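You operate a simulated robot arm through the tools that you are given. There is no shell and no other tool.

Carry out the task below with a simulated robot arm. There is one attempt and no reset: what you move stays moved.

TASK
Warm the milk on the small ring till it steams, then tip it into the mug.
Fine: setting 1, don't let it boil, serve it still warm; ring off before you lift the pan; pan back on the pan rest; spill nothing, touch nothing hot.

The check looks at the end state, three seconds after you hand in, the way a careful person would. Anything else that was tipped, shoved, dropped, spilled or broken makes it a failure.

THE ROBOT
A 7-joint arm with a two-finger parallel gripper, fixed in place. Base frame: the origin is at the foot of the arm, x ahead of it, y to its left, z up. Lengths are in m, angles in degrees, forces in N, time in s.
With the tool pointing down near the work surface it reaches from about 0.34 to 0.78 m from the base axis. Its first joint turns from -166.0 to 166.0 degrees. Payload 3.91 kg.
Tool frame: the origin (TCP) lies between the finger pads and is the grasp point; the fingertips stand 0.03 m ahead of it; z points along the fingers, y is the line along which they close. Largest opening 0.11 m; finger width 0.02, thickness 0.01; the body of the gripper, 0.048 by 0.112 m, starts 0.055 m behind the TCP.
Orientation is that of the tool frame in the base frame, as a unit quaternion [x, y, z, w]. With the fingers straight down and closing along the base's y, the tool's x points along the base's -x, its y along +y and its z along -z.

THE INTERFACE
- The arm moves only by the tool step_arm. Its argument "commands" is text: rows parted by semicolons, each of 7 numbers parted by spaces: the shift along the tool's x, y, z in m, then the turn, a rotation vector about the tool's x, y, z in degrees, then the opening, from 0 (shut) to 1 (fully open). In form: tx ty tz wx wy wz claw; .... A call has 1 to 20 rows; each row shifts and turns the commanded pose from where the row before left it, along the tool's axes as they then stand. A row lasts 0.2 s, in which the tool goes at most 0.05 m and 8.6 degrees; a call with a longer step from one row to the next is refused whole, and so is a gripper value outside its range. A pose out of reach is approached as far as the arm can. The call stops where the force on the tool passes 40 N (or 10 N more than at its start, if that is more) or the arm is blocked; 0.2 s more then pass. Each finger travels about 0.153 m/s and halts on what it meets, pressing with about 43 N; the grip force reading is that of the motor and also rises with nothing between the fingers. The clock runs only during rows and for 0.2 s after the last one: add rows that do not move to give the fingers time. It gives the time, the measured TCP pose, the force on the tool (base axes), the opening and the grip force at its end, in the units of the frame above (readings bear some noise), with the torque about the TCP (base axes, N m) and any sound that the robot's microphone picked up, and new pictures: "views" is both (left out), scene, wrist or none.
- Cameras (640 x 400 px; columns grow to the right, rows downward): "scene" is fixed at [0.3993, 0.6501, 1.4995]; the picture's right is [-0.99, 0.14, 0.00], its down [0.13, 0.86, -0.49] and it looks along [-0.07, -0.48, -0.87] (base axes); focal length 214 px, centre (320, 200). "wrist" rides on the gripper at [0.077, 0.007, -0.114] in the tool frame; the picture's right is [-0.09, 1.00, 0.00], its down [-0.80, -0.07, -0.59] and it looks along [-0.59, -0.05, 0.80] (tool axes); focal length 270 px, centre (320, 200). There is no depth. A picture from a camera that has moved, and an enlarged one, comes with that camera's place and axes in the base frame and with its lens.
- move_column(by): slides the trunk up (or, below 0, down) by that many m; the arm rides with it, the base frame stays. It gives what a move gives, with no picture.
- close_up(camera, box): a new picture of the part [left, top, right, bottom] of that camera's present view, enlarged. No time passes.
- sign_off(): hands the job in; it is judged then, once.

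Nothing tells you positions but the pictures and the camera data. Unless the task says otherwise, let go and move clear before handing in.

The tools are called after "Request:" as a command line: name --argument value ..., lists and objects as JSON in quotes. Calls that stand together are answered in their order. step_arm: Moves the arm, as the interface text tells. Its arguments: {"type":"object","properties":{"commands":{"type":"string"},"views":{"type":"string","enum":["both","scene","wrist","none"]}},"required":["commands"]} The other tools are called the same way: move_column (by) slides the trunk up or down; close_up (camera, box) takes an enlarged picture of a part of a camera's view; sign_off () hands the job in.

At the start:

```text
time_s: 0.0
tool_pos: [0.2254, 0.348, 1.316]
orientation: [0.0, 1.0, 0.0, 0.0]
contact_force: [0.1, 0.8, 0.8]
torque: [0.01, 0.03, -0.02]
width: 0.11
finger_force: 0.0
trunk travel left (down, up): [-0.575, 0.035]
```

scene: 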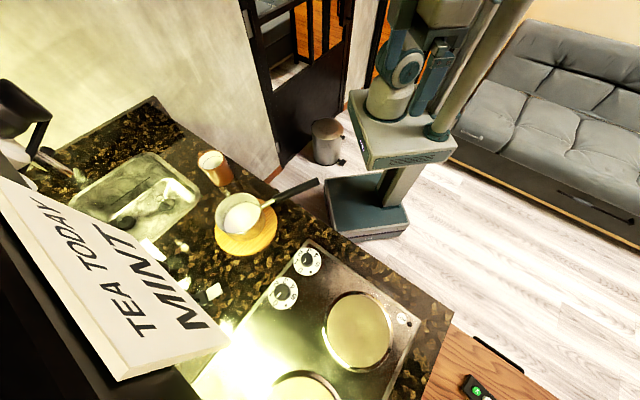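
wrist: 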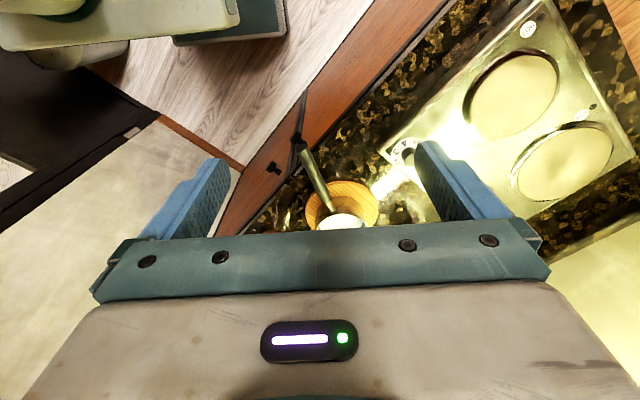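

I see a counter with a hob (two rings, two knobs), a pan of milk on a round wooden rest, and a mug-like cup by the sink. I'll take enlarged views before moving anything.

Request:
close_up --camera "scene" --box '[180, 130, 340, 270]'

Request:
close_up --camera "scene" --box '[230, 230, 440, 400]'

Request:
close_up --camera "wrist" --box '[220, 0, 640, 240]'

Request:
close_up --camera "scene" --box '[0, 70, 240, 390]'

```text
2.86 times, centred on (260, 200) of scene
camera zoom: at [0.3993, 0.6501, 1.4995], right [-0.99, 0.14, 0.0], down [0.13, 0.86, -0.49], along [-0.07, -0.48, -0.87], focal length 613 px, centre (491, 200)
```

zoom: 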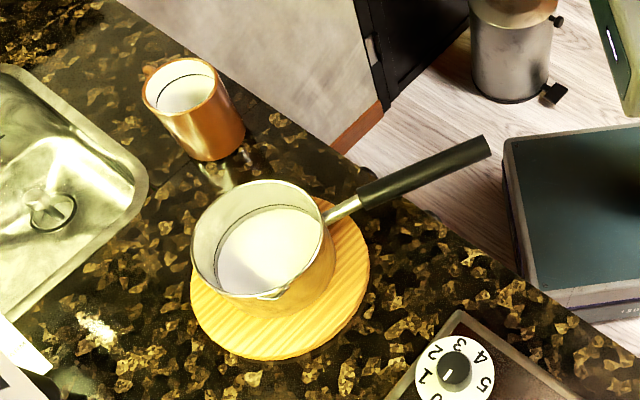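

```text
2.35 times, centred on (335, 315) of scene
camera zoom: at [0.3993, 0.6501, 1.4995], right [-0.99, 0.14, 0.0], down [0.13, 0.86, -0.49], along [-0.07, -0.48, -0.87], focal length 505 px, centre (285, -71)
```

zoom: 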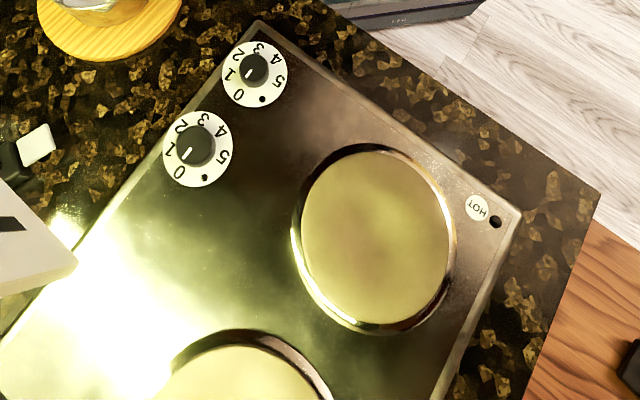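

```text
1.52 times, centred on (430, 120) of wrist
camera zoom: at [0.1478, 0.3544, 1.4297], right [0.09, 1.0, 0.0], down [0.8, -0.07, 0.59], along [0.59, -0.05, -0.8], focal length 412 px, centre (152, 322)
```

zoom: 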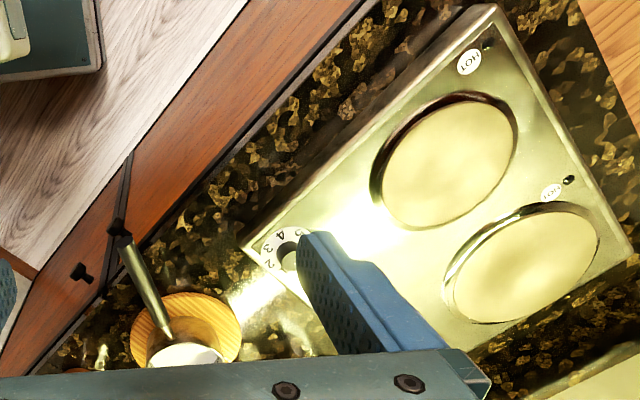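

```text
1.25 times, centred on (120, 230) of scene
camera zoom: at [0.3993, 0.6501, 1.4995], right [-0.99, 0.14, 0.0], down [0.13, 0.86, -0.49], along [-0.07, -0.48, -0.87], focal length 268 px, centre (570, 162)
```

zoom: 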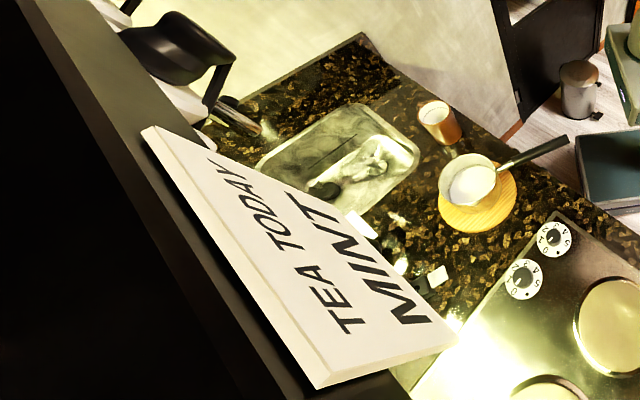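

I put the hob top at about z 0.93, with one ring near (0.31, 0.685) and the other near (0.457, 0.83). The knobs are near (0.41, 0.51) and (0.48, 0.58), the pan near (0.57, 0.385) and the mug near (0.65, 0.21). I'll stay high and bring the wrist camera over the hob to check ring sizes and knob markings.

Request:
step_arm --commands "-0.012 0.03 0 0 0 -8 1; -0.012 0.03 0 0 0 -8 1; 0 0.02 0 0 0 -8 1; 0 0.02 0 0 0 -8 1; 0 0.02 0 0 0 -8 1; 0 0 0 0 0 -8 1; 0 0 0 0 0 0 1" --views "both"

```text
time_s: 1.6
tool_pos: [0.2196, 0.4641, 1.3161]
orientation: [-0.408, 0.913, 0.0, -0.001]
contact_force: [-0.2, -0.8, 0.0]
torque: [-0.01, 0.04, -0.02]
width: 0.11
finger_force: 0.0
trunk travel left (down, up): [-0.575, 0.035]
camera wrist: at [0.1631, 0.4111, 1.43], right [-0.68, 0.73, 0.0], down [0.59, 0.55, 0.59], along [0.43, 0.41, -0.8], focal length 270 px, centre (320, 200)
```

scene: 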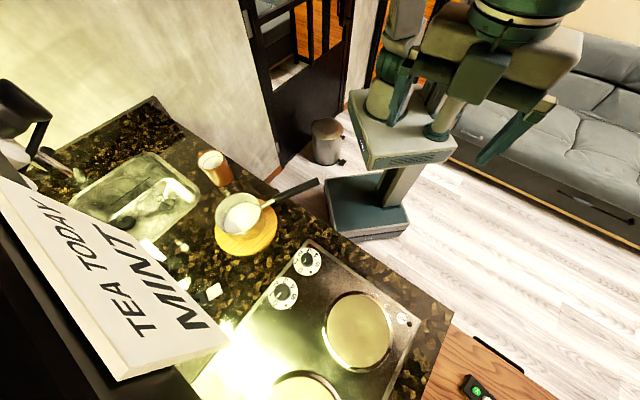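
wrist: 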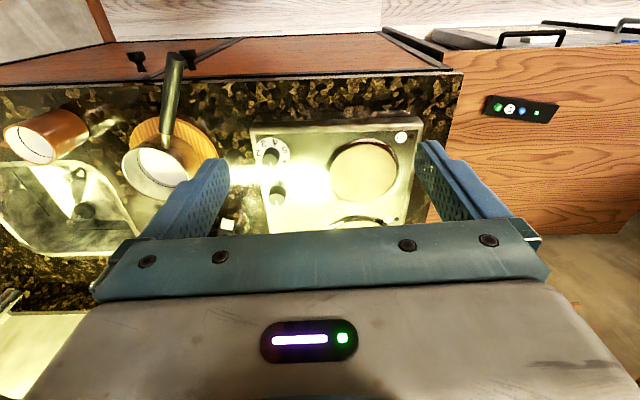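

The view now runs along the counter, with the hob in the middle. I'll move forward above the hob to see the knobs, labels and both rings.

Request:
step_arm --commands "-0.045 0 0 0 0 0 1; -0.045 0 0 0 0 0 1; -0.045 0 0 0 0 0 1; -0.045 0 0 0 0 0 1; 0 0 0 0 0 0 1" --views "wrist"

Request:
close_up --camera "wrist" --box '[180, 0, 480, 240]'

```text
time_s: 2.8
tool_pos: [0.3137, 0.5638, 1.3124]
orientation: [-0.406, 0.914, -0.001, -0.001]
contact_force: [-0.7, 0.9, -0.5]
torque: [-0.01, -0.04, -0.03]
width: 0.1098
finger_force: 0.0
out of reach, approached as far as the arm can: row 4
trunk travel left (down, up): [-0.575, 0.035]
camera wrist: at [0.2565, 0.5119, 1.4279], right [-0.68, 0.73, 0.0], down [0.59, 0.55, 0.59], along [0.43, 0.4, -0.8], focal length 270 px, centre (320, 200)
```

wrist: 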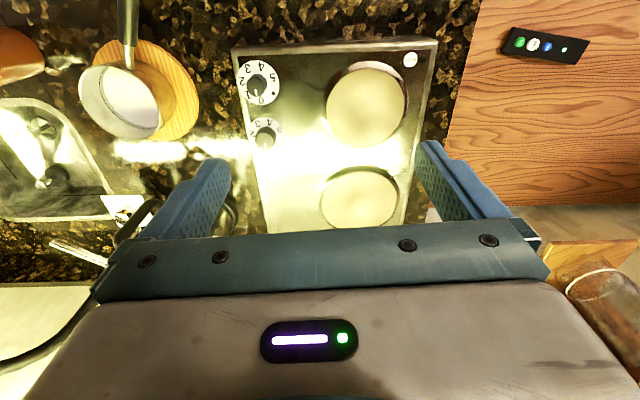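

```text
1.67 times, centred on (330, 120) of wrist
camera zoom: at [0.2565, 0.5119, 1.4279], right [-0.68, 0.73, 0.0], down [0.59, 0.55, 0.59], along [0.43, 0.4, -0.8], focal length 450 px, centre (303, 333)
```

zoom: 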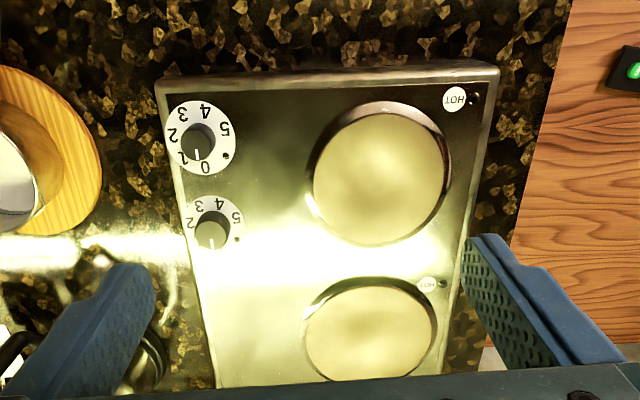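

The front ring is about 0.14 m across and the rear one about 0.17 m, so the small ring is the front one at about (0.307, 0.675). I'll lower the trunk for better reach and look at the knobs up close.

Request:
move_column --by -0.2

Request:
close_up --camera "wrist" --box '[120, 0, 440, 240]'

Request:
close_up --camera "scene" --box '[260, 235, 340, 315]'

```text
time_s: 5.0
tool_pos: [0.3129, 0.5635, 1.1157]
orientation: [-0.407, 0.913, -0.001, 0.0]
contact_force: [-0.4, 0.1, 0.2]
torque: [0.04, 0.01, 0.01]
width: 0.1102
finger_force: 0.0
trunk travel left (down, up): [-0.375, 0.235]
```

```text
1.67 times, centred on (280, 120) of wrist
camera zoom: at [0.2563, 0.5104, 1.2289], right [-0.68, 0.73, 0.0], down [0.59, 0.55, 0.59], along [0.44, 0.41, -0.8], focal length 450 px, centre (387, 333)
```

zoom: 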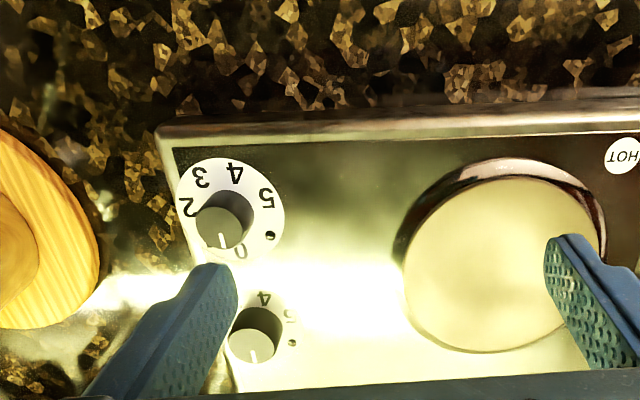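

```text
5.00 times, centred on (300, 275) of scene
camera zoom: at [0.3993, 0.6501, 1.4995], right [-0.99, 0.14, 0.0], down [0.13, 0.86, -0.49], along [-0.07, -0.48, -0.87], focal length 1072 px, centre (420, -175)
```

zoom: 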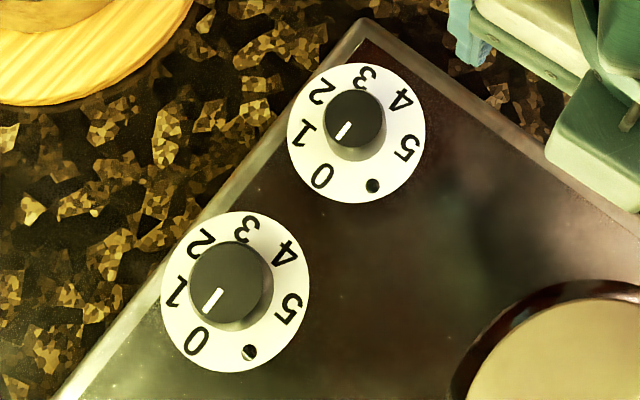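

The pointers on both knobs are at 0. Their numbers run clockwise seen from above, about 50° apart, and the front knob should serve the front small ring. Next I'll look at the pan and its handle from above.

Request:
step_arm --commands "0.0192 -0.0368 0 0 0 0 1; 0.0192 -0.0368 0 0 0 0 1; 0.0192 -0.0368 0 0 0 0 1; 0.0192 -0.0368 0 0 0 0 1; 0.0192 -0.0368 0 0 0 0 1; 0.0192 -0.0368 0 0 0 0 1; 0 0 0 0 0 6.5 1; 0 0 0 0 0 6.5 1; 0 0 0 0 0 6.5 1; 0 0 0 0 0 6.5 1; 0 0 0 0 0 0 1" --views "both"

Request:
close_up --camera "wrist" --box '[160, 0, 480, 240]'

Request:
close_up --camera "scene" --box '[180, 130, 340, 270]'

```text
time_s: 7.4
tool_pos: [0.4007, 0.3309, 1.1144]
orientation: [-0.19, 0.982, 0.0, 0.0]
contact_force: [-0.3, -0.5, 1.0]
torque: [0.02, 0.03, 0.0]
width: 0.1098
finger_force: 0.0
trunk travel left (down, up): [-0.375, 0.235]
camera wrist: at [0.3261, 0.308, 1.229], right [-0.29, 0.96, 0.0], down [0.77, 0.23, 0.59], along [0.57, 0.17, -0.8], focal length 270 px, centre (320, 200)
```

scene: 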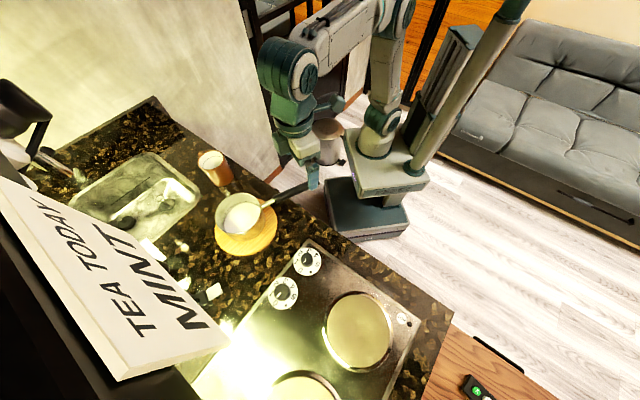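
wrist: 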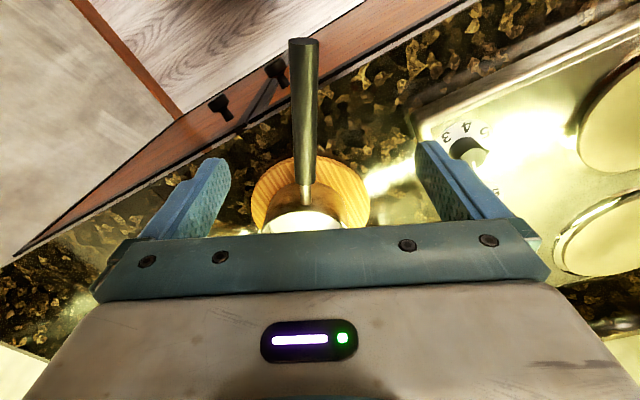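

```text
1.67 times, centred on (320, 120) of wrist
camera zoom: at [0.3261, 0.308, 1.229], right [-0.29, 0.96, 0.0], down [0.77, 0.23, 0.59], along [0.57, 0.17, -0.8], focal length 450 px, centre (320, 333)
```

zoom: 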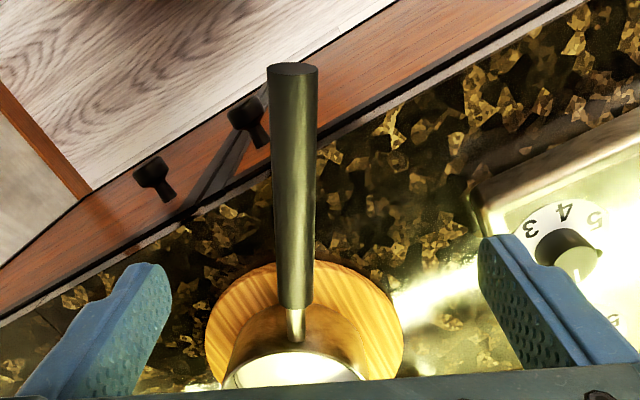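

```text
2.86 times, centred on (260, 200) of scene
camera zoom: at [0.3993, 0.6501, 1.4995], right [-0.99, 0.14, 0.0], down [0.13, 0.86, -0.49], along [-0.07, -0.48, -0.87], focal length 613 px, centre (491, 200)
```

zoom: 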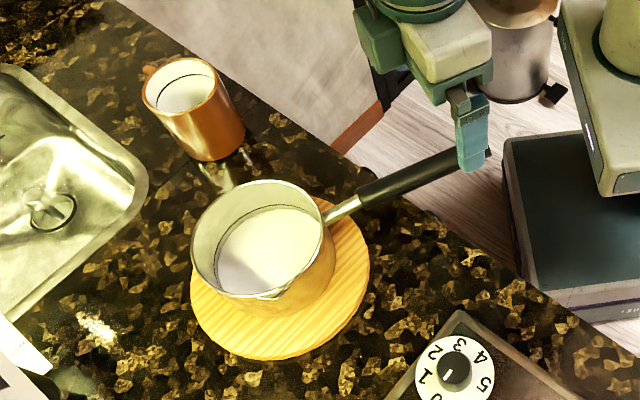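

The handle is nearly horizontal at z about 0.975, pointing toward the base at a yaw of about 16°. It runs from (0.488, 0.341) to (0.353, 0.303), and the pan is centred near (0.58, 0.37). I'll move above the handle near the pan, align, and check before closing.

Request:
step_arm --commands "0 0 0 0 0 6 1; -0.0335 -0.007 0 0 0 0 1; -0.0335 -0.007 0 0 0 0 1; 0 0 0.03 0 0 0 1; 0 0 0.03 0 0 0 1; 0 0 0.024 0 0 0 1; 0 0 0 0 0 0 1" --views "both"

Request:
close_up --camera "scene" --box '[180, 130, 340, 270]'

Request:
close_up --camera "wrist" --box '[160, 0, 480, 240]'

```text
time_s: 9.0
tool_pos: [0.4675, 0.3347, 1.0313]
orientation: [-0.139, 0.99, 0.001, 0.001]
contact_force: [-0.8, 0.3, 0.3]
torque: [-0.01, 0.0, 0.01]
width: 0.1099
finger_force: 0.0
trunk travel left (down, up): [-0.375, 0.235]
camera wrist: at [0.3919, 0.3198, 1.1449], right [-0.19, 0.98, 0.0], down [0.79, 0.15, 0.59], along [0.58, 0.11, -0.8], focal length 270 px, centre (320, 200)
```

scene: 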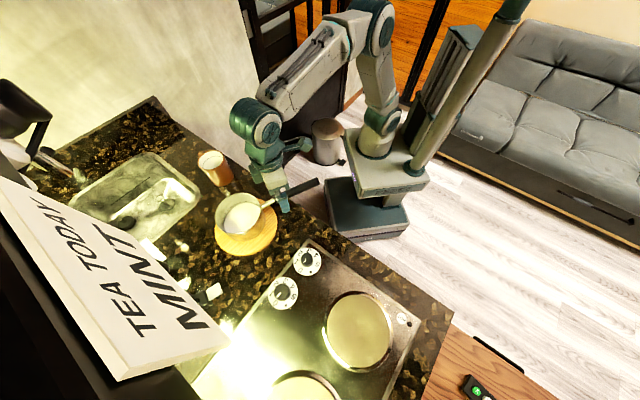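
wrist: 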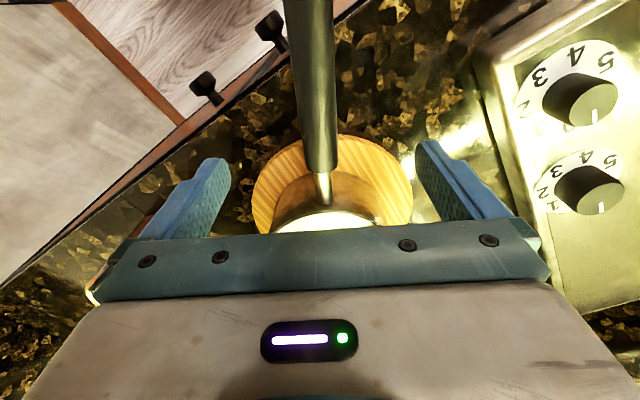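

```text
2.86 times, centred on (260, 200) of scene
camera zoom: at [0.3993, 0.6501, 1.4995], right [-0.99, 0.14, 0.0], down [0.13, 0.86, -0.49], along [-0.07, -0.48, -0.87], focal length 613 px, centre (491, 200)
```

zoom: 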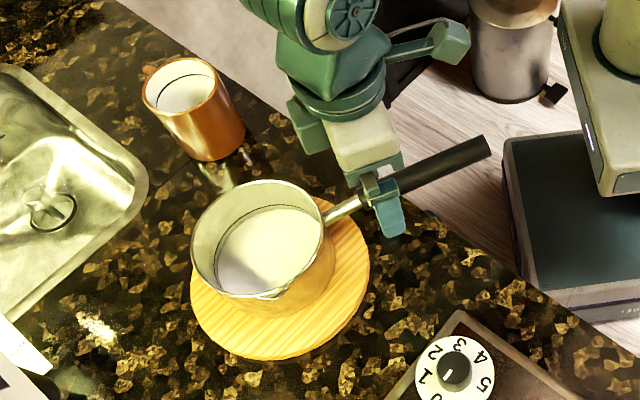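

```text
1.67 times, centred on (320, 120) of wrist
camera zoom: at [0.3919, 0.3198, 1.1449], right [-0.19, 0.98, 0.0], down [0.79, 0.15, 0.59], along [0.58, 0.11, -0.8], focal length 450 px, centre (320, 333)
```

zoom: 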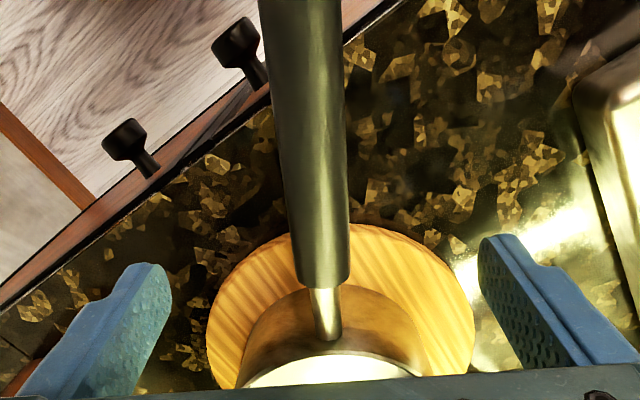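

The handle is centred between the fingers. I'll descend onto it and close.

Request:
step_arm --commands "0 0.001 0.029 0 0 0 1; 0 0 0.028 0 0 0 1; 0 0 0 0 0 0 1; 0 0 0 0 0 0 0.5; 0 0 0 0 0 0 0.3; 0 0 0 0 0 0 0.2; 0 0 0 0 0 0 0; 0 0 0 0 0 0 0; 0 0 0 0 0 0 0" --views "both"

Request:
close_up --camera "scene" --box '[180, 130, 340, 270]'

```text
time_s: 11.0
tool_pos: [0.4681, 0.3364, 0.9735]
orientation: [-0.139, 0.99, 0.0, 0.0]
contact_force: [0.3, -2.5, 0.0]
torque: [-0.04, -0.06, -0.23]
width: 0.0234
finger_force: 42.5
trunk travel left (down, up): [-0.375, 0.235]
camera wrist: at [0.3924, 0.3212, 1.0876], right [-0.19, 0.98, 0.0], down [0.79, 0.15, 0.59], along [0.58, 0.11, -0.8], focal length 270 px, centre (320, 200)
```

scene: 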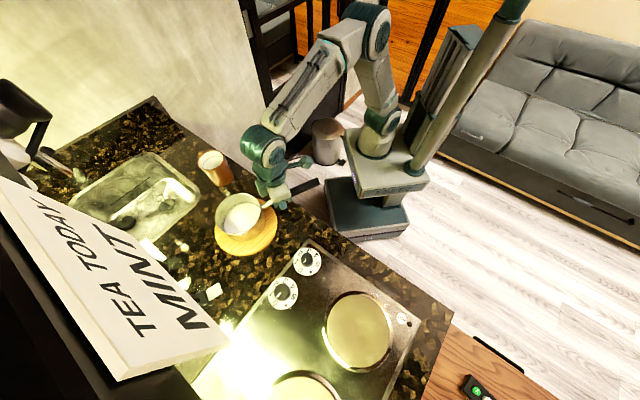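
wrist: 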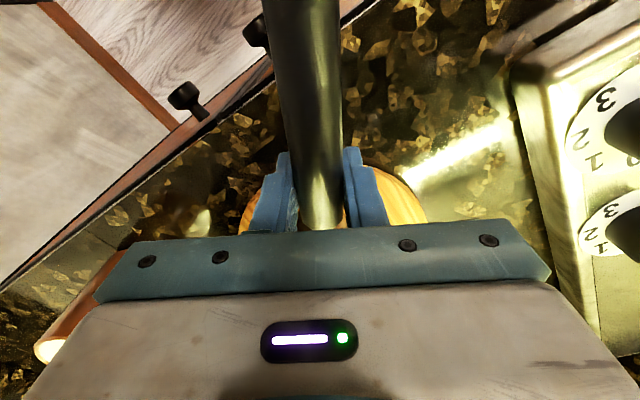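

```text
2.86 times, centred on (260, 200) of scene
camera zoom: at [0.3993, 0.6501, 1.4995], right [-0.99, 0.14, 0.0], down [0.13, 0.86, -0.49], along [-0.07, -0.48, -0.87], focal length 613 px, centre (491, 200)
```

zoom: 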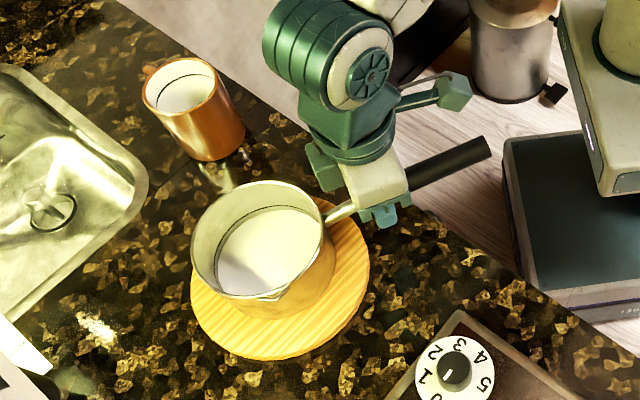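

The handle is gripped at 0.0234 m and the pan hasn't moved. I'll lift a little and check for drooping.

Request:
step_arm --commands "0 0 -0.005 0 0 0 0; 0 0 -0.01 0 0 0 0; 0 0 -0.015 0 0 0 0; 0 0 0 0 0 0 0; 0 0 0 0 0 0 0" --views "both"

Request:
close_up --camera "scene" --box '[180, 130, 340, 270]'

```text
time_s: 12.2
tool_pos: [0.4676, 0.337, 1.0039]
orientation: [-0.14, 0.99, 0.0, 0.0]
contact_force: [0.0, 0.9, -5.6]
torque: [-0.12, 0.49, 0.01]
width: 0.0235
finger_force: 42.8
trunk travel left (down, up): [-0.375, 0.235]
camera wrist: at [0.3918, 0.3217, 1.1175], right [-0.19, 0.98, 0.0], down [0.79, 0.15, 0.59], along [0.58, 0.11, -0.8], focal length 270 px, centre (320, 200)
```

scene: 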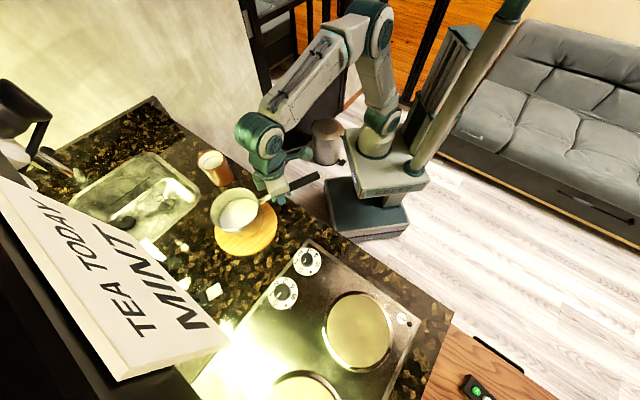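
wrist: 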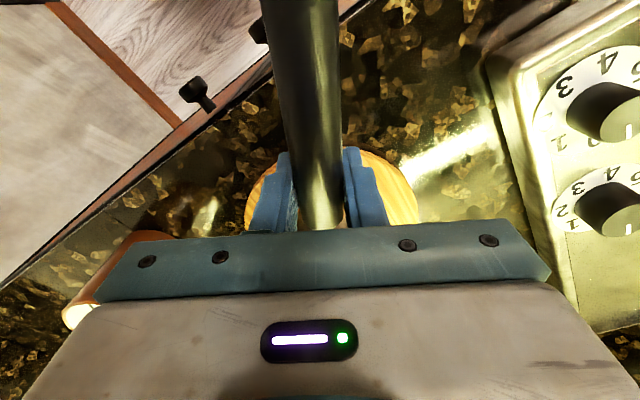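

```text
2.86 times, centred on (260, 200) of scene
camera zoom: at [0.3993, 0.6501, 1.4995], right [-0.99, 0.14, 0.0], down [0.13, 0.86, -0.49], along [-0.07, -0.48, -0.87], focal length 613 px, centre (491, 200)
```

zoom: 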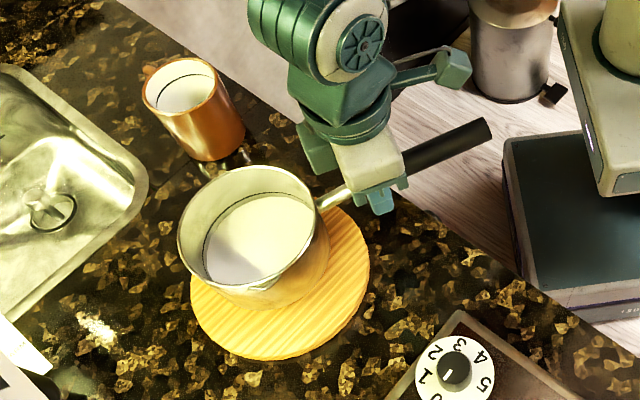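

Pan plus milk weighs about 5.6 N, and there is no droop. I'll lift to about z 1.05 and carry it smoothly toward the small ring, turning the handle to face the base.

Request:
step_arm --commands "0 0 -0.01 0 0 0 0; 0 0 -0.015 0 0 0 0; 0 0 -0.015 0 0 0 0; 0 0 -0.006 0 0 0 0; 0 0 0 0 0 0 0" --views "none"

Request:
step_arm --commands "0.00402 0.00893 0 0 0 -1.5 0; 0.00402 0.00893 0 0 0 -1.56 0; 0.00708 0.01825 0 0 0 -3.06 0; 0.0061 0.0186 0 0 0 -3.06 0; 0.00509 0.01891 0 0 0 -3.06 0; 0.00409 0.01915 0 0 0 -3.06 0; 0.00305 0.01934 0 0 0 -3.06 0; 0.002 0.01948 0 0 0 -3.06 0; 0.00098 0.01955 0 0 0 -3.06 0; -0.00008 0.01957 0 0 0 -3.06 0; -0.0011 0.01955 0 0 0 -3.06 0; -0.00217 0.01946 0 0 0 -3.06 0; -0.00321 0.01931 0 0 0 -3.06 0; -0.00421 0.01911 0 0 0 -3.06 0; -0.00525 0.01886 0 0 0 -3.06 0; -0.00623 0.01856 0 0 0 -3.06 0; -0.0036 0.0091 0 0 0 -1.53 0; -0.0036 0.0091 0 0 0 -1.53 0; 0 0 0 0 0 0 0" --views "both"

Request:
close_up --camera "scene" --box '[260, 230, 460, 400]'

```text
time_s: 13.4
tool_pos: [0.4677, 0.3361, 1.051]
orientation: [-0.139, 0.99, 0.0, 0.001]
contact_force: [0.0, -0.2, -5.2]
torque: [-0.1, 0.46, 0.02]
width: 0.0232
finger_force: 42.9
trunk travel left (down, up): [-0.375, 0.235]
```

```text
time_s: 17.4
tool_pos: [0.2655, 0.5761, 1.0503]
orientation: [-0.537, 0.843, 0.001, 0.0]
contact_force: [-0.5, -0.8, -6.0]
torque: [-0.46, 0.22, -0.03]
width: 0.0229
finger_force: 43.0
trunk travel left (down, up): [-0.375, 0.235]
camera wrist: at [0.2261, 0.5087, 1.1639], right [-0.87, 0.5, 0.0], down [0.4, 0.7, 0.59], along [0.3, 0.51, -0.8], focal length 270 px, centre (320, 200)
```

scene: 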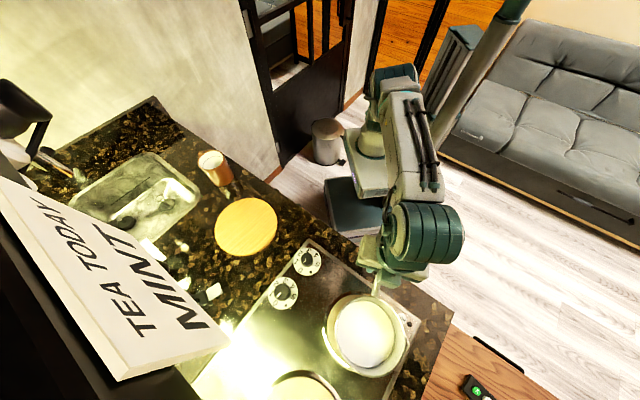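
wrist: 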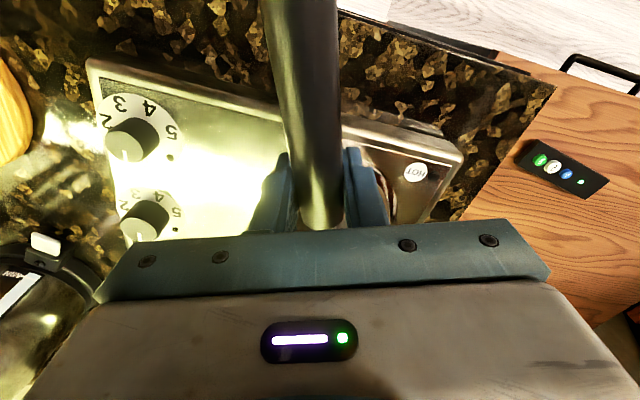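

```text
2.35 times, centred on (360, 315) of scene
camera zoom: at [0.3993, 0.6501, 1.4995], right [-0.99, 0.14, 0.0], down [0.13, 0.86, -0.49], along [-0.07, -0.48, -0.87], focal length 505 px, centre (226, -71)
```

zoom: 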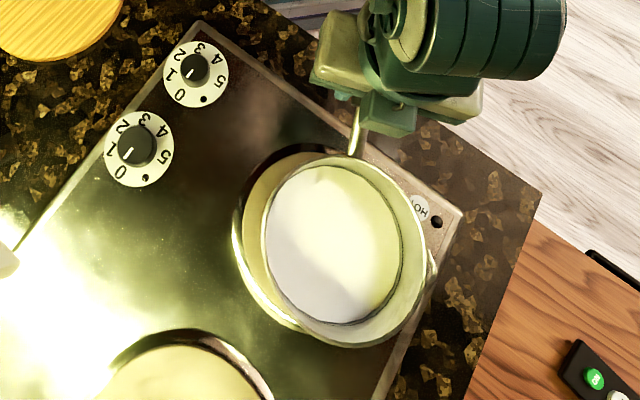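

The pan is over the small ring, within about 5 mm of centre. I'll make a tiny correction and lower it in small steps, watching the force.

Request:
step_arm --commands "0 -0.004 0 0 0 0 0; 0 0 0.005 0 0 0 0; 0 0 0.005 0 0 0 0; 0 0 0 0 0 0 0" --views "none"

Request:
step_arm --commands "0 0 0.004 0 0 0 0; 0 0 0.004 0 0 0 0; 0 0 0 0 0 0 0" --views "none"

Request:
step_arm --commands "0 0 0.003 0 0 0 0; 0 0 0.003 0 0 0 0; 0 0 0 0 0 0 0" --views "wrist"

Request:
close_up --camera "scene" --box '[300, 250, 440, 390]'

```text
time_s: 18.4
tool_pos: [0.2686, 0.5738, 1.0394]
orientation: [-0.538, 0.843, -0.001, 0.0]
contact_force: [0.0, -0.2, -5.1]
torque: [-0.4, 0.23, 0.01]
width: 0.0236
finger_force: 42.9
trunk travel left (down, up): [-0.375, 0.235]
```

```text
time_s: 19.2
tool_pos: [0.2683, 0.5742, 1.0325]
orientation: [-0.537, 0.844, 0.001, 0.0]
contact_force: [0.7, -0.1, -5.1]
torque: [-0.43, 0.22, 0.01]
width: 0.0233
finger_force: 43.5
trunk travel left (down, up): [-0.375, 0.235]
```

```text
time_s: 20.0
tool_pos: [0.2688, 0.5734, 1.0249]
orientation: [-0.537, 0.843, 0.001, -0.001]
contact_force: [0.4, -0.9, -5.4]
torque: [-0.46, 0.29, 0.0]
width: 0.0231
finger_force: 42.9
trunk travel left (down, up): [-0.375, 0.235]
camera wrist: at [0.2299, 0.5064, 1.1394], right [-0.87, 0.5, 0.0], down [0.4, 0.7, 0.59], along [0.3, 0.51, -0.8], focal length 270 px, centre (320, 200)
```

wrist: 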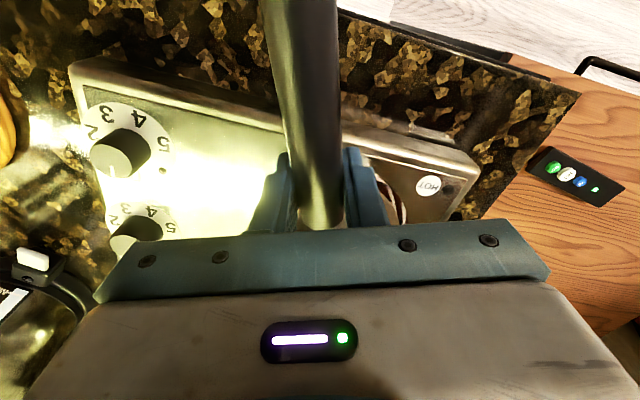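

```text
2.86 times, centred on (370, 320) of scene
camera zoom: at [0.3993, 0.6501, 1.4995], right [-0.99, 0.14, 0.0], down [0.13, 0.86, -0.49], along [-0.07, -0.48, -0.87], focal length 613 px, centre (177, -143)
```

zoom: 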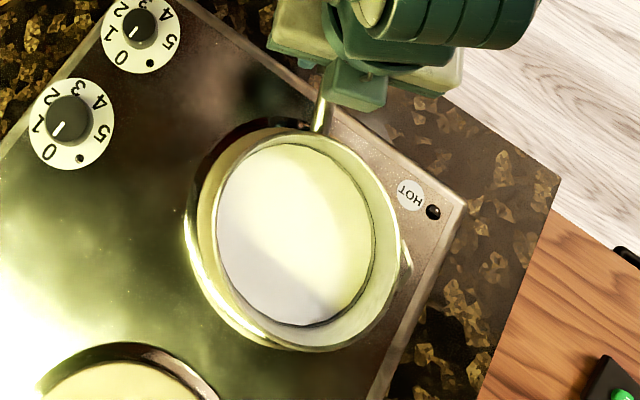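

No contact yet at z 1.025. I'll continue in small steps.

Request:
step_arm --commands "0 0 0.003 0 0 0 0; 0 0 0.003 0 0 0 0; 0 0 0 0 0 0 0" --views "none"

Request:
step_arm --commands "0 0 0.003 0 0 0 0; 0 0 0.003 0 0 0 0; 0 0 0 0 0 0 0" --views "none"

```text
time_s: 20.8
tool_pos: [0.2692, 0.5738, 1.0193]
orientation: [-0.538, 0.843, -0.001, 0.0]
contact_force: [-0.4, -0.1, -6.4]
torque: [-0.45, 0.19, 0.02]
width: 0.0231
finger_force: 43.1
trunk travel left (down, up): [-0.375, 0.235]
```

```text
time_s: 21.6
tool_pos: [0.2686, 0.5741, 1.0139]
orientation: [-0.537, 0.843, 0.0, 0.001]
contact_force: [-0.3, 0.6, -1.1]
torque: [0.16, -0.07, 0.07]
width: 0.0232
finger_force: 43.4
trunk travel left (down, up): [-0.375, 0.235]
```

Contact came at z about 1.014, and most of the weight is now on the ring. I'll check the picture before letting go.

Request:
close_up --camera "scene" --box '[300, 250, 440, 390]'

```text
2.86 times, centred on (370, 320) of scene
camera zoom: at [0.3993, 0.6501, 1.4995], right [-0.99, 0.14, 0.0], down [0.13, 0.86, -0.49], along [-0.07, -0.48, -0.87], focal length 613 px, centre (177, -143)
```

zoom: 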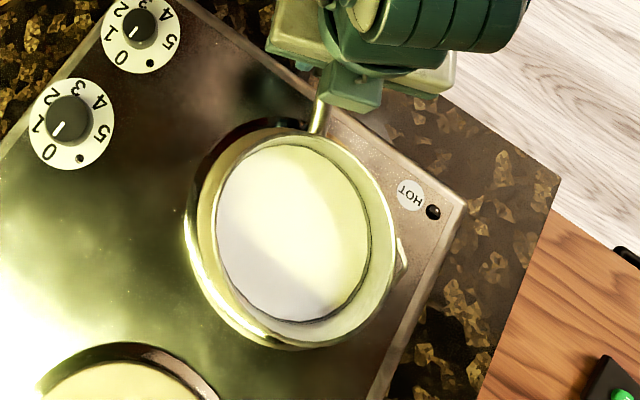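

The pan is centred on the small ring. I'll release gently and rise straight up.

Request:
step_arm --commands "0 0 0 0 0 0 0.25; 0 0 0 0 0 0 0.4; 0 0 0 0 0 0 0.7; 0 0 0 0 0 0 0.7; 0 0 -0.02 0 0 0 0.7; 0 0 -0.03 0 0 0 0.7; 0 0 -0.04 0 0 0 0.7; 0 0 0 0 0 0 0.7" --views "both"

Request:
close_up --camera "scene" --box '[260, 230, 460, 400]'

Request:
close_up --camera "wrist" --box '[60, 0, 460, 240]'

```text
time_s: 23.4
tool_pos: [0.2671, 0.5735, 1.1042]
orientation: [-0.537, 0.844, 0.0, 0.0]
contact_force: [0.8, -0.1, 0.2]
torque: [-0.05, 0.02, -0.01]
width: 0.077
finger_force: 0.0
trunk travel left (down, up): [-0.375, 0.235]
camera wrist: at [0.2284, 0.506, 1.2182], right [-0.87, 0.5, 0.0], down [0.4, 0.7, 0.59], along [0.3, 0.51, -0.8], focal length 270 px, centre (320, 200)
```

scene: 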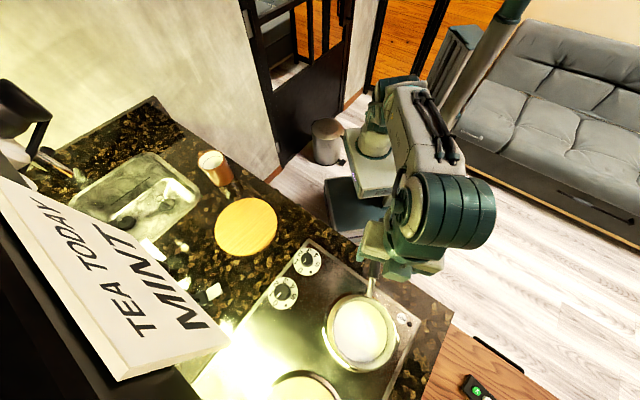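
wrist: 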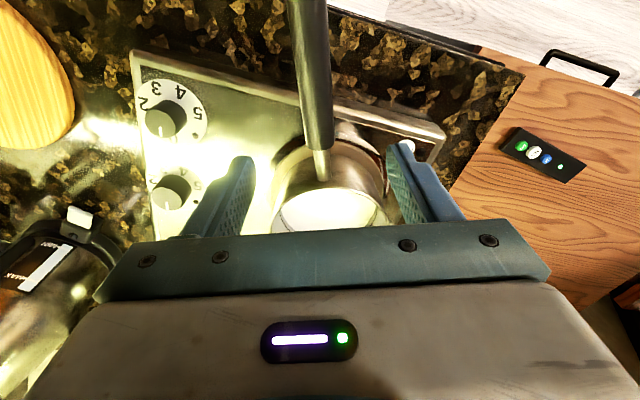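

```text
2.35 times, centred on (360, 315) of scene
camera zoom: at [0.3993, 0.6501, 1.4995], right [-0.99, 0.14, 0.0], down [0.13, 0.86, -0.49], along [-0.07, -0.48, -0.87], focal length 505 px, centre (226, -71)
```

zoom: 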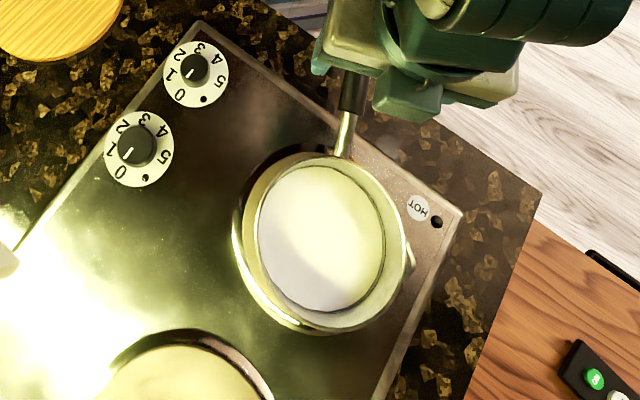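

```text
1.60 times, centred on (260, 120) of wrist
camera zoom: at [0.2284, 0.506, 1.2182], right [-0.87, 0.5, 0.0], down [0.4, 0.7, 0.59], along [0.3, 0.51, -0.8], focal length 432 px, centre (416, 328)
```

zoom: 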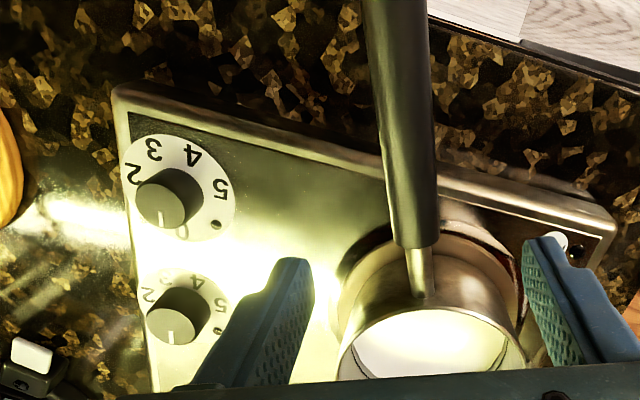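

The pan sits squarely on the small ring and I'm clear of it. Next I'll go over the front knob at about (0.411, 0.513) and view it between the fingers.

Request:
step_arm --commands "-0.0013 -0.0391 0 0 0 0 0.7; -0.0013 -0.0391 0 0 0 0 0.7; -0.0013 -0.0391 0 0 0 0 0.7; -0.0013 -0.0391 0 0 0 0 0.7; 0 0 0.02 0 0 7 0.7; 0 0 0.02 0 0 7 0.7; 0 0 0 0 0 0 0.7" --views "wrist"

Request:
close_up --camera "wrist" --box '[200, 60, 440, 240]'

Request:
close_up --camera "scene" --box '[240, 220, 400, 320]'

```text
time_s: 25.0
tool_pos: [0.4127, 0.5091, 1.0633]
orientation: [-0.43, 0.903, -0.001, -0.001]
contact_force: [-0.6, 0.6, 0.1]
torque: [-0.04, 0.02, 0.02]
width: 0.0773
finger_force: 0.1
trunk travel left (down, up): [-0.375, 0.235]
camera wrist: at [0.3584, 0.454, 1.1786], right [-0.72, 0.7, 0.0], down [0.56, 0.58, 0.6], along [0.41, 0.43, -0.8], focal length 270 px, centre (320, 200)
```

wrist: 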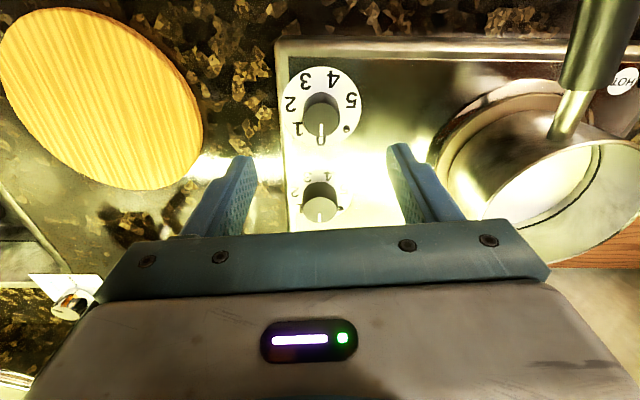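

```text
2.22 times, centred on (320, 150) of wrist
camera zoom: at [0.3584, 0.454, 1.1786], right [-0.72, 0.7, 0.0], down [0.56, 0.58, 0.6], along [0.41, 0.43, -0.8], focal length 601 px, centre (320, 311)
```

zoom: 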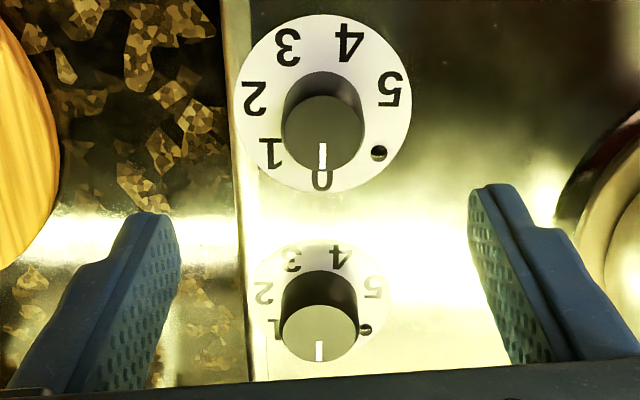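

```text
4.00 times, centred on (320, 270) of scene
camera zoom: at [0.3993, 0.6501, 1.4995], right [-0.99, 0.14, 0.0], down [0.13, 0.86, -0.49], along [-0.07, -0.48, -0.87], focal length 858 px, centre (320, -80)
```

zoom: 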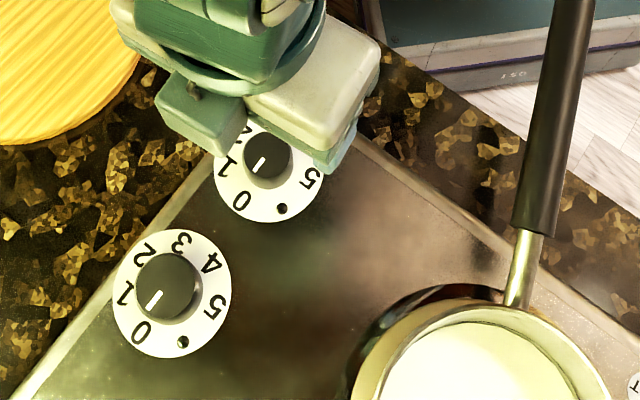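

The knob is well centred, with its top at about z 0.97. I'll lower the fingers around it and grip.

Request:
step_arm --commands "0.001 0.0007 0.03 0 0 0 0.7; 0 0 0.03 0 0 0 0.7; 0 0 0.028 0 0 0 0.7; 0 0 0 0 0 0 0.7; 0 0 0 0 0 0 0.4; 0 0 0 0 0 0 0.3; 0 0 0 0 0 0 0.2; 0 0 0 0 0 0 0.2; 0 0 0 0 0 0 0.2" --views "wrist"

Request:
close_up --camera "wrist" --box '[200, 60, 440, 240]'

```text
time_s: 27.0
tool_pos: [0.4123, 0.5097, 0.975]
orientation: [-0.43, 0.903, -0.001, 0.001]
contact_force: [0.2, -1.2, -2.3]
torque: [-0.05, -0.5, -0.05]
width: 0.0312
finger_force: 45.0
trunk travel left (down, up): [-0.375, 0.235]
camera wrist: at [0.3575, 0.4542, 1.0895], right [-0.72, 0.7, 0.0], down [0.56, 0.58, 0.59], along [0.41, 0.43, -0.8], focal length 270 px, centre (320, 200)
```

wrist: 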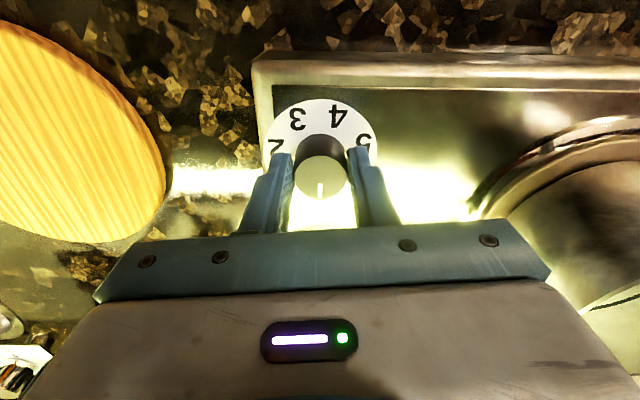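

```text
2.22 times, centred on (320, 150) of wrist
camera zoom: at [0.3575, 0.4542, 1.0895], right [-0.72, 0.7, 0.0], down [0.56, 0.58, 0.59], along [0.41, 0.43, -0.8], focal length 601 px, centre (320, 311)
```

zoom: 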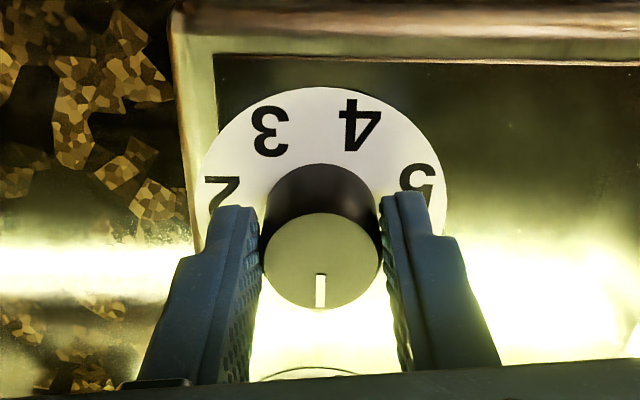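

The knob is gripped at 0.031 m. I'll turn it clockwise from 0 to 1, about 50°.

Request:
step_arm --commands "0 0 0 0 0 5 0.2; 0 0 0 0 0 5 0.2; 0 0 0 0 0 5 0.2; 0 0 0 0 0 5 0.2; 0 0 0 0 0 5 0.2; 0 0 0 0 0 5 0.2; 0 0 0 0 0 5 0.2; 0 0 0 0 0 5 0.2; 0 0 0 0 0 5 0.2; 0 0 0 0 0 5 0.2; 0 0 0 0 0 0 0.2" --views "both"

Request:
close_up --camera "wrist" --box '[200, 60, 440, 240]'

Request:
close_up --camera "scene" --box '[240, 220, 400, 320]'

```text
time_s: 29.4
tool_pos: [0.4109, 0.5128, 0.9763]
orientation: [-0.008, 1.0, 0.001, 0.0]
contact_force: [-3.6, 11.1, 0.4]
torque: [0.12, 1.08, 0.01]
width: 0.0312
finger_force: 44.7
trunk travel left (down, up): [-0.375, 0.235]
camera wrist: at [0.3331, 0.5174, 1.0896], right [0.07, 1.0, 0.0], down [0.8, -0.06, 0.59], along [0.59, -0.04, -0.8], focal length 270 px, centre (320, 200)
```

scene: 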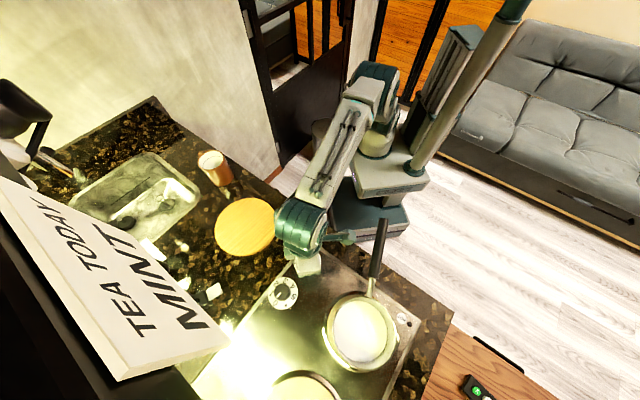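
wrist: 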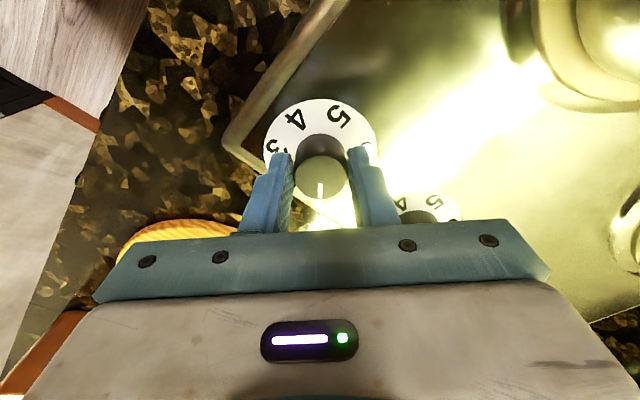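

```text
2.22 times, centred on (320, 150) of wrist
camera zoom: at [0.3331, 0.5174, 1.0896], right [0.07, 1.0, 0.0], down [0.8, -0.06, 0.59], along [0.59, -0.04, -0.8], focal length 601 px, centre (320, 311)
```

zoom: 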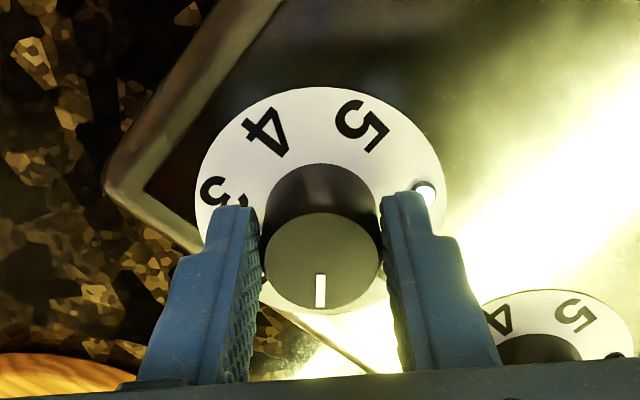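

```text
4.00 times, centred on (320, 270) of scene
camera zoom: at [0.3993, 0.6501, 1.4995], right [-0.99, 0.14, 0.0], down [0.13, 0.86, -0.49], along [-0.07, -0.48, -0.87], focal length 858 px, centre (320, -80)
```

zoom: 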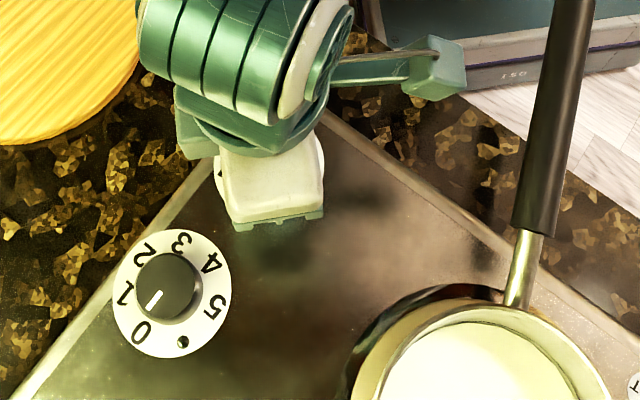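

The lamp by the knob has lit and the pointer has turned with the grip. I'll release, rise, and read the dial.

Request:
step_arm --commands "0 0 0 0 0 0 0.5; 0 0 0 0 0 0 0.7; 0 0 0 0 0 0 0.7; 0 0 -0.03 0 0 0 0.7; 0 0 -0.04 0 0 0 0.7; 0 0 -0.04 0 0 0 0.7; 0 0 0 0 0 0 0.7" --views "both"

Request:
close_up --camera "wrist" --box '[200, 0, 440, 180]'

Request:
close_up --camera "scene" --box '[260, 230, 460, 400]'

```text
time_s: 31.0
tool_pos: [0.4116, 0.5143, 1.0848]
orientation: [-0.009, 1.0, 0.001, 0.0]
contact_force: [-0.7, 0.1, -0.3]
torque: [0.02, 0.04, -0.01]
width: 0.077
finger_force: 0.0
trunk travel left (down, up): [-0.375, 0.235]
camera wrist: at [0.3346, 0.5186, 1.1992], right [0.07, 1.0, 0.0], down [0.8, -0.06, 0.59], along [0.59, -0.04, -0.8], focal length 270 px, centre (320, 200)
```

scene: 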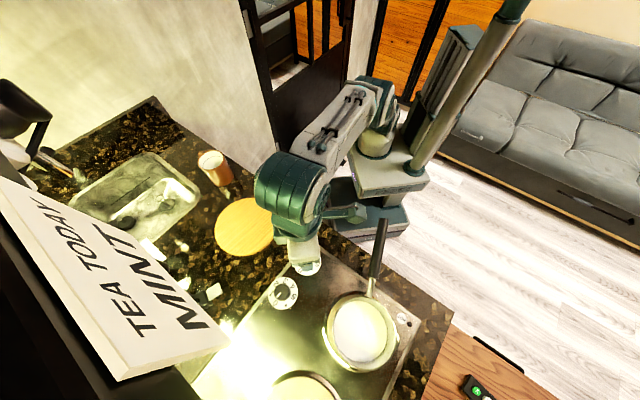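
wrist: 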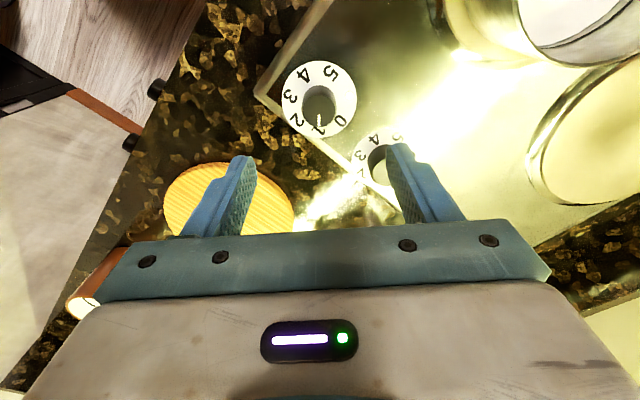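

```text
2.22 times, centred on (320, 90) of wrist
camera zoom: at [0.3346, 0.5186, 1.1992], right [0.07, 1.0, 0.0], down [0.8, -0.06, 0.59], along [0.59, -0.04, -0.8], focal length 601 px, centre (320, 444)
```

zoom: 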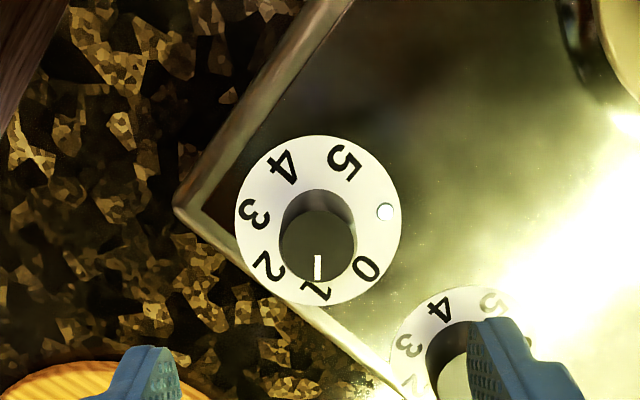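

```text
2.35 times, centred on (360, 315) of scene
camera zoom: at [0.3993, 0.6501, 1.4995], right [-0.99, 0.14, 0.0], down [0.13, 0.86, -0.49], along [-0.07, -0.48, -0.87], focal length 505 px, centre (226, -71)
```

zoom: 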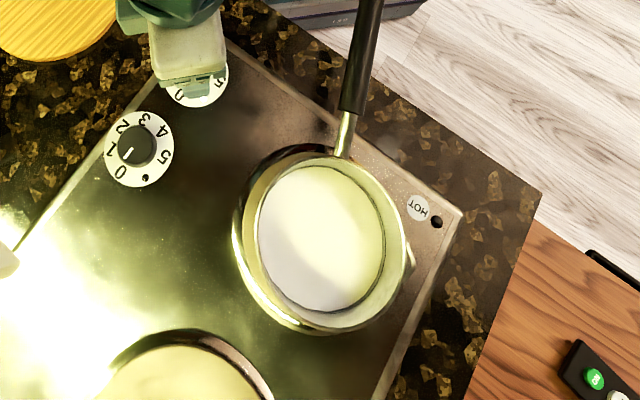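

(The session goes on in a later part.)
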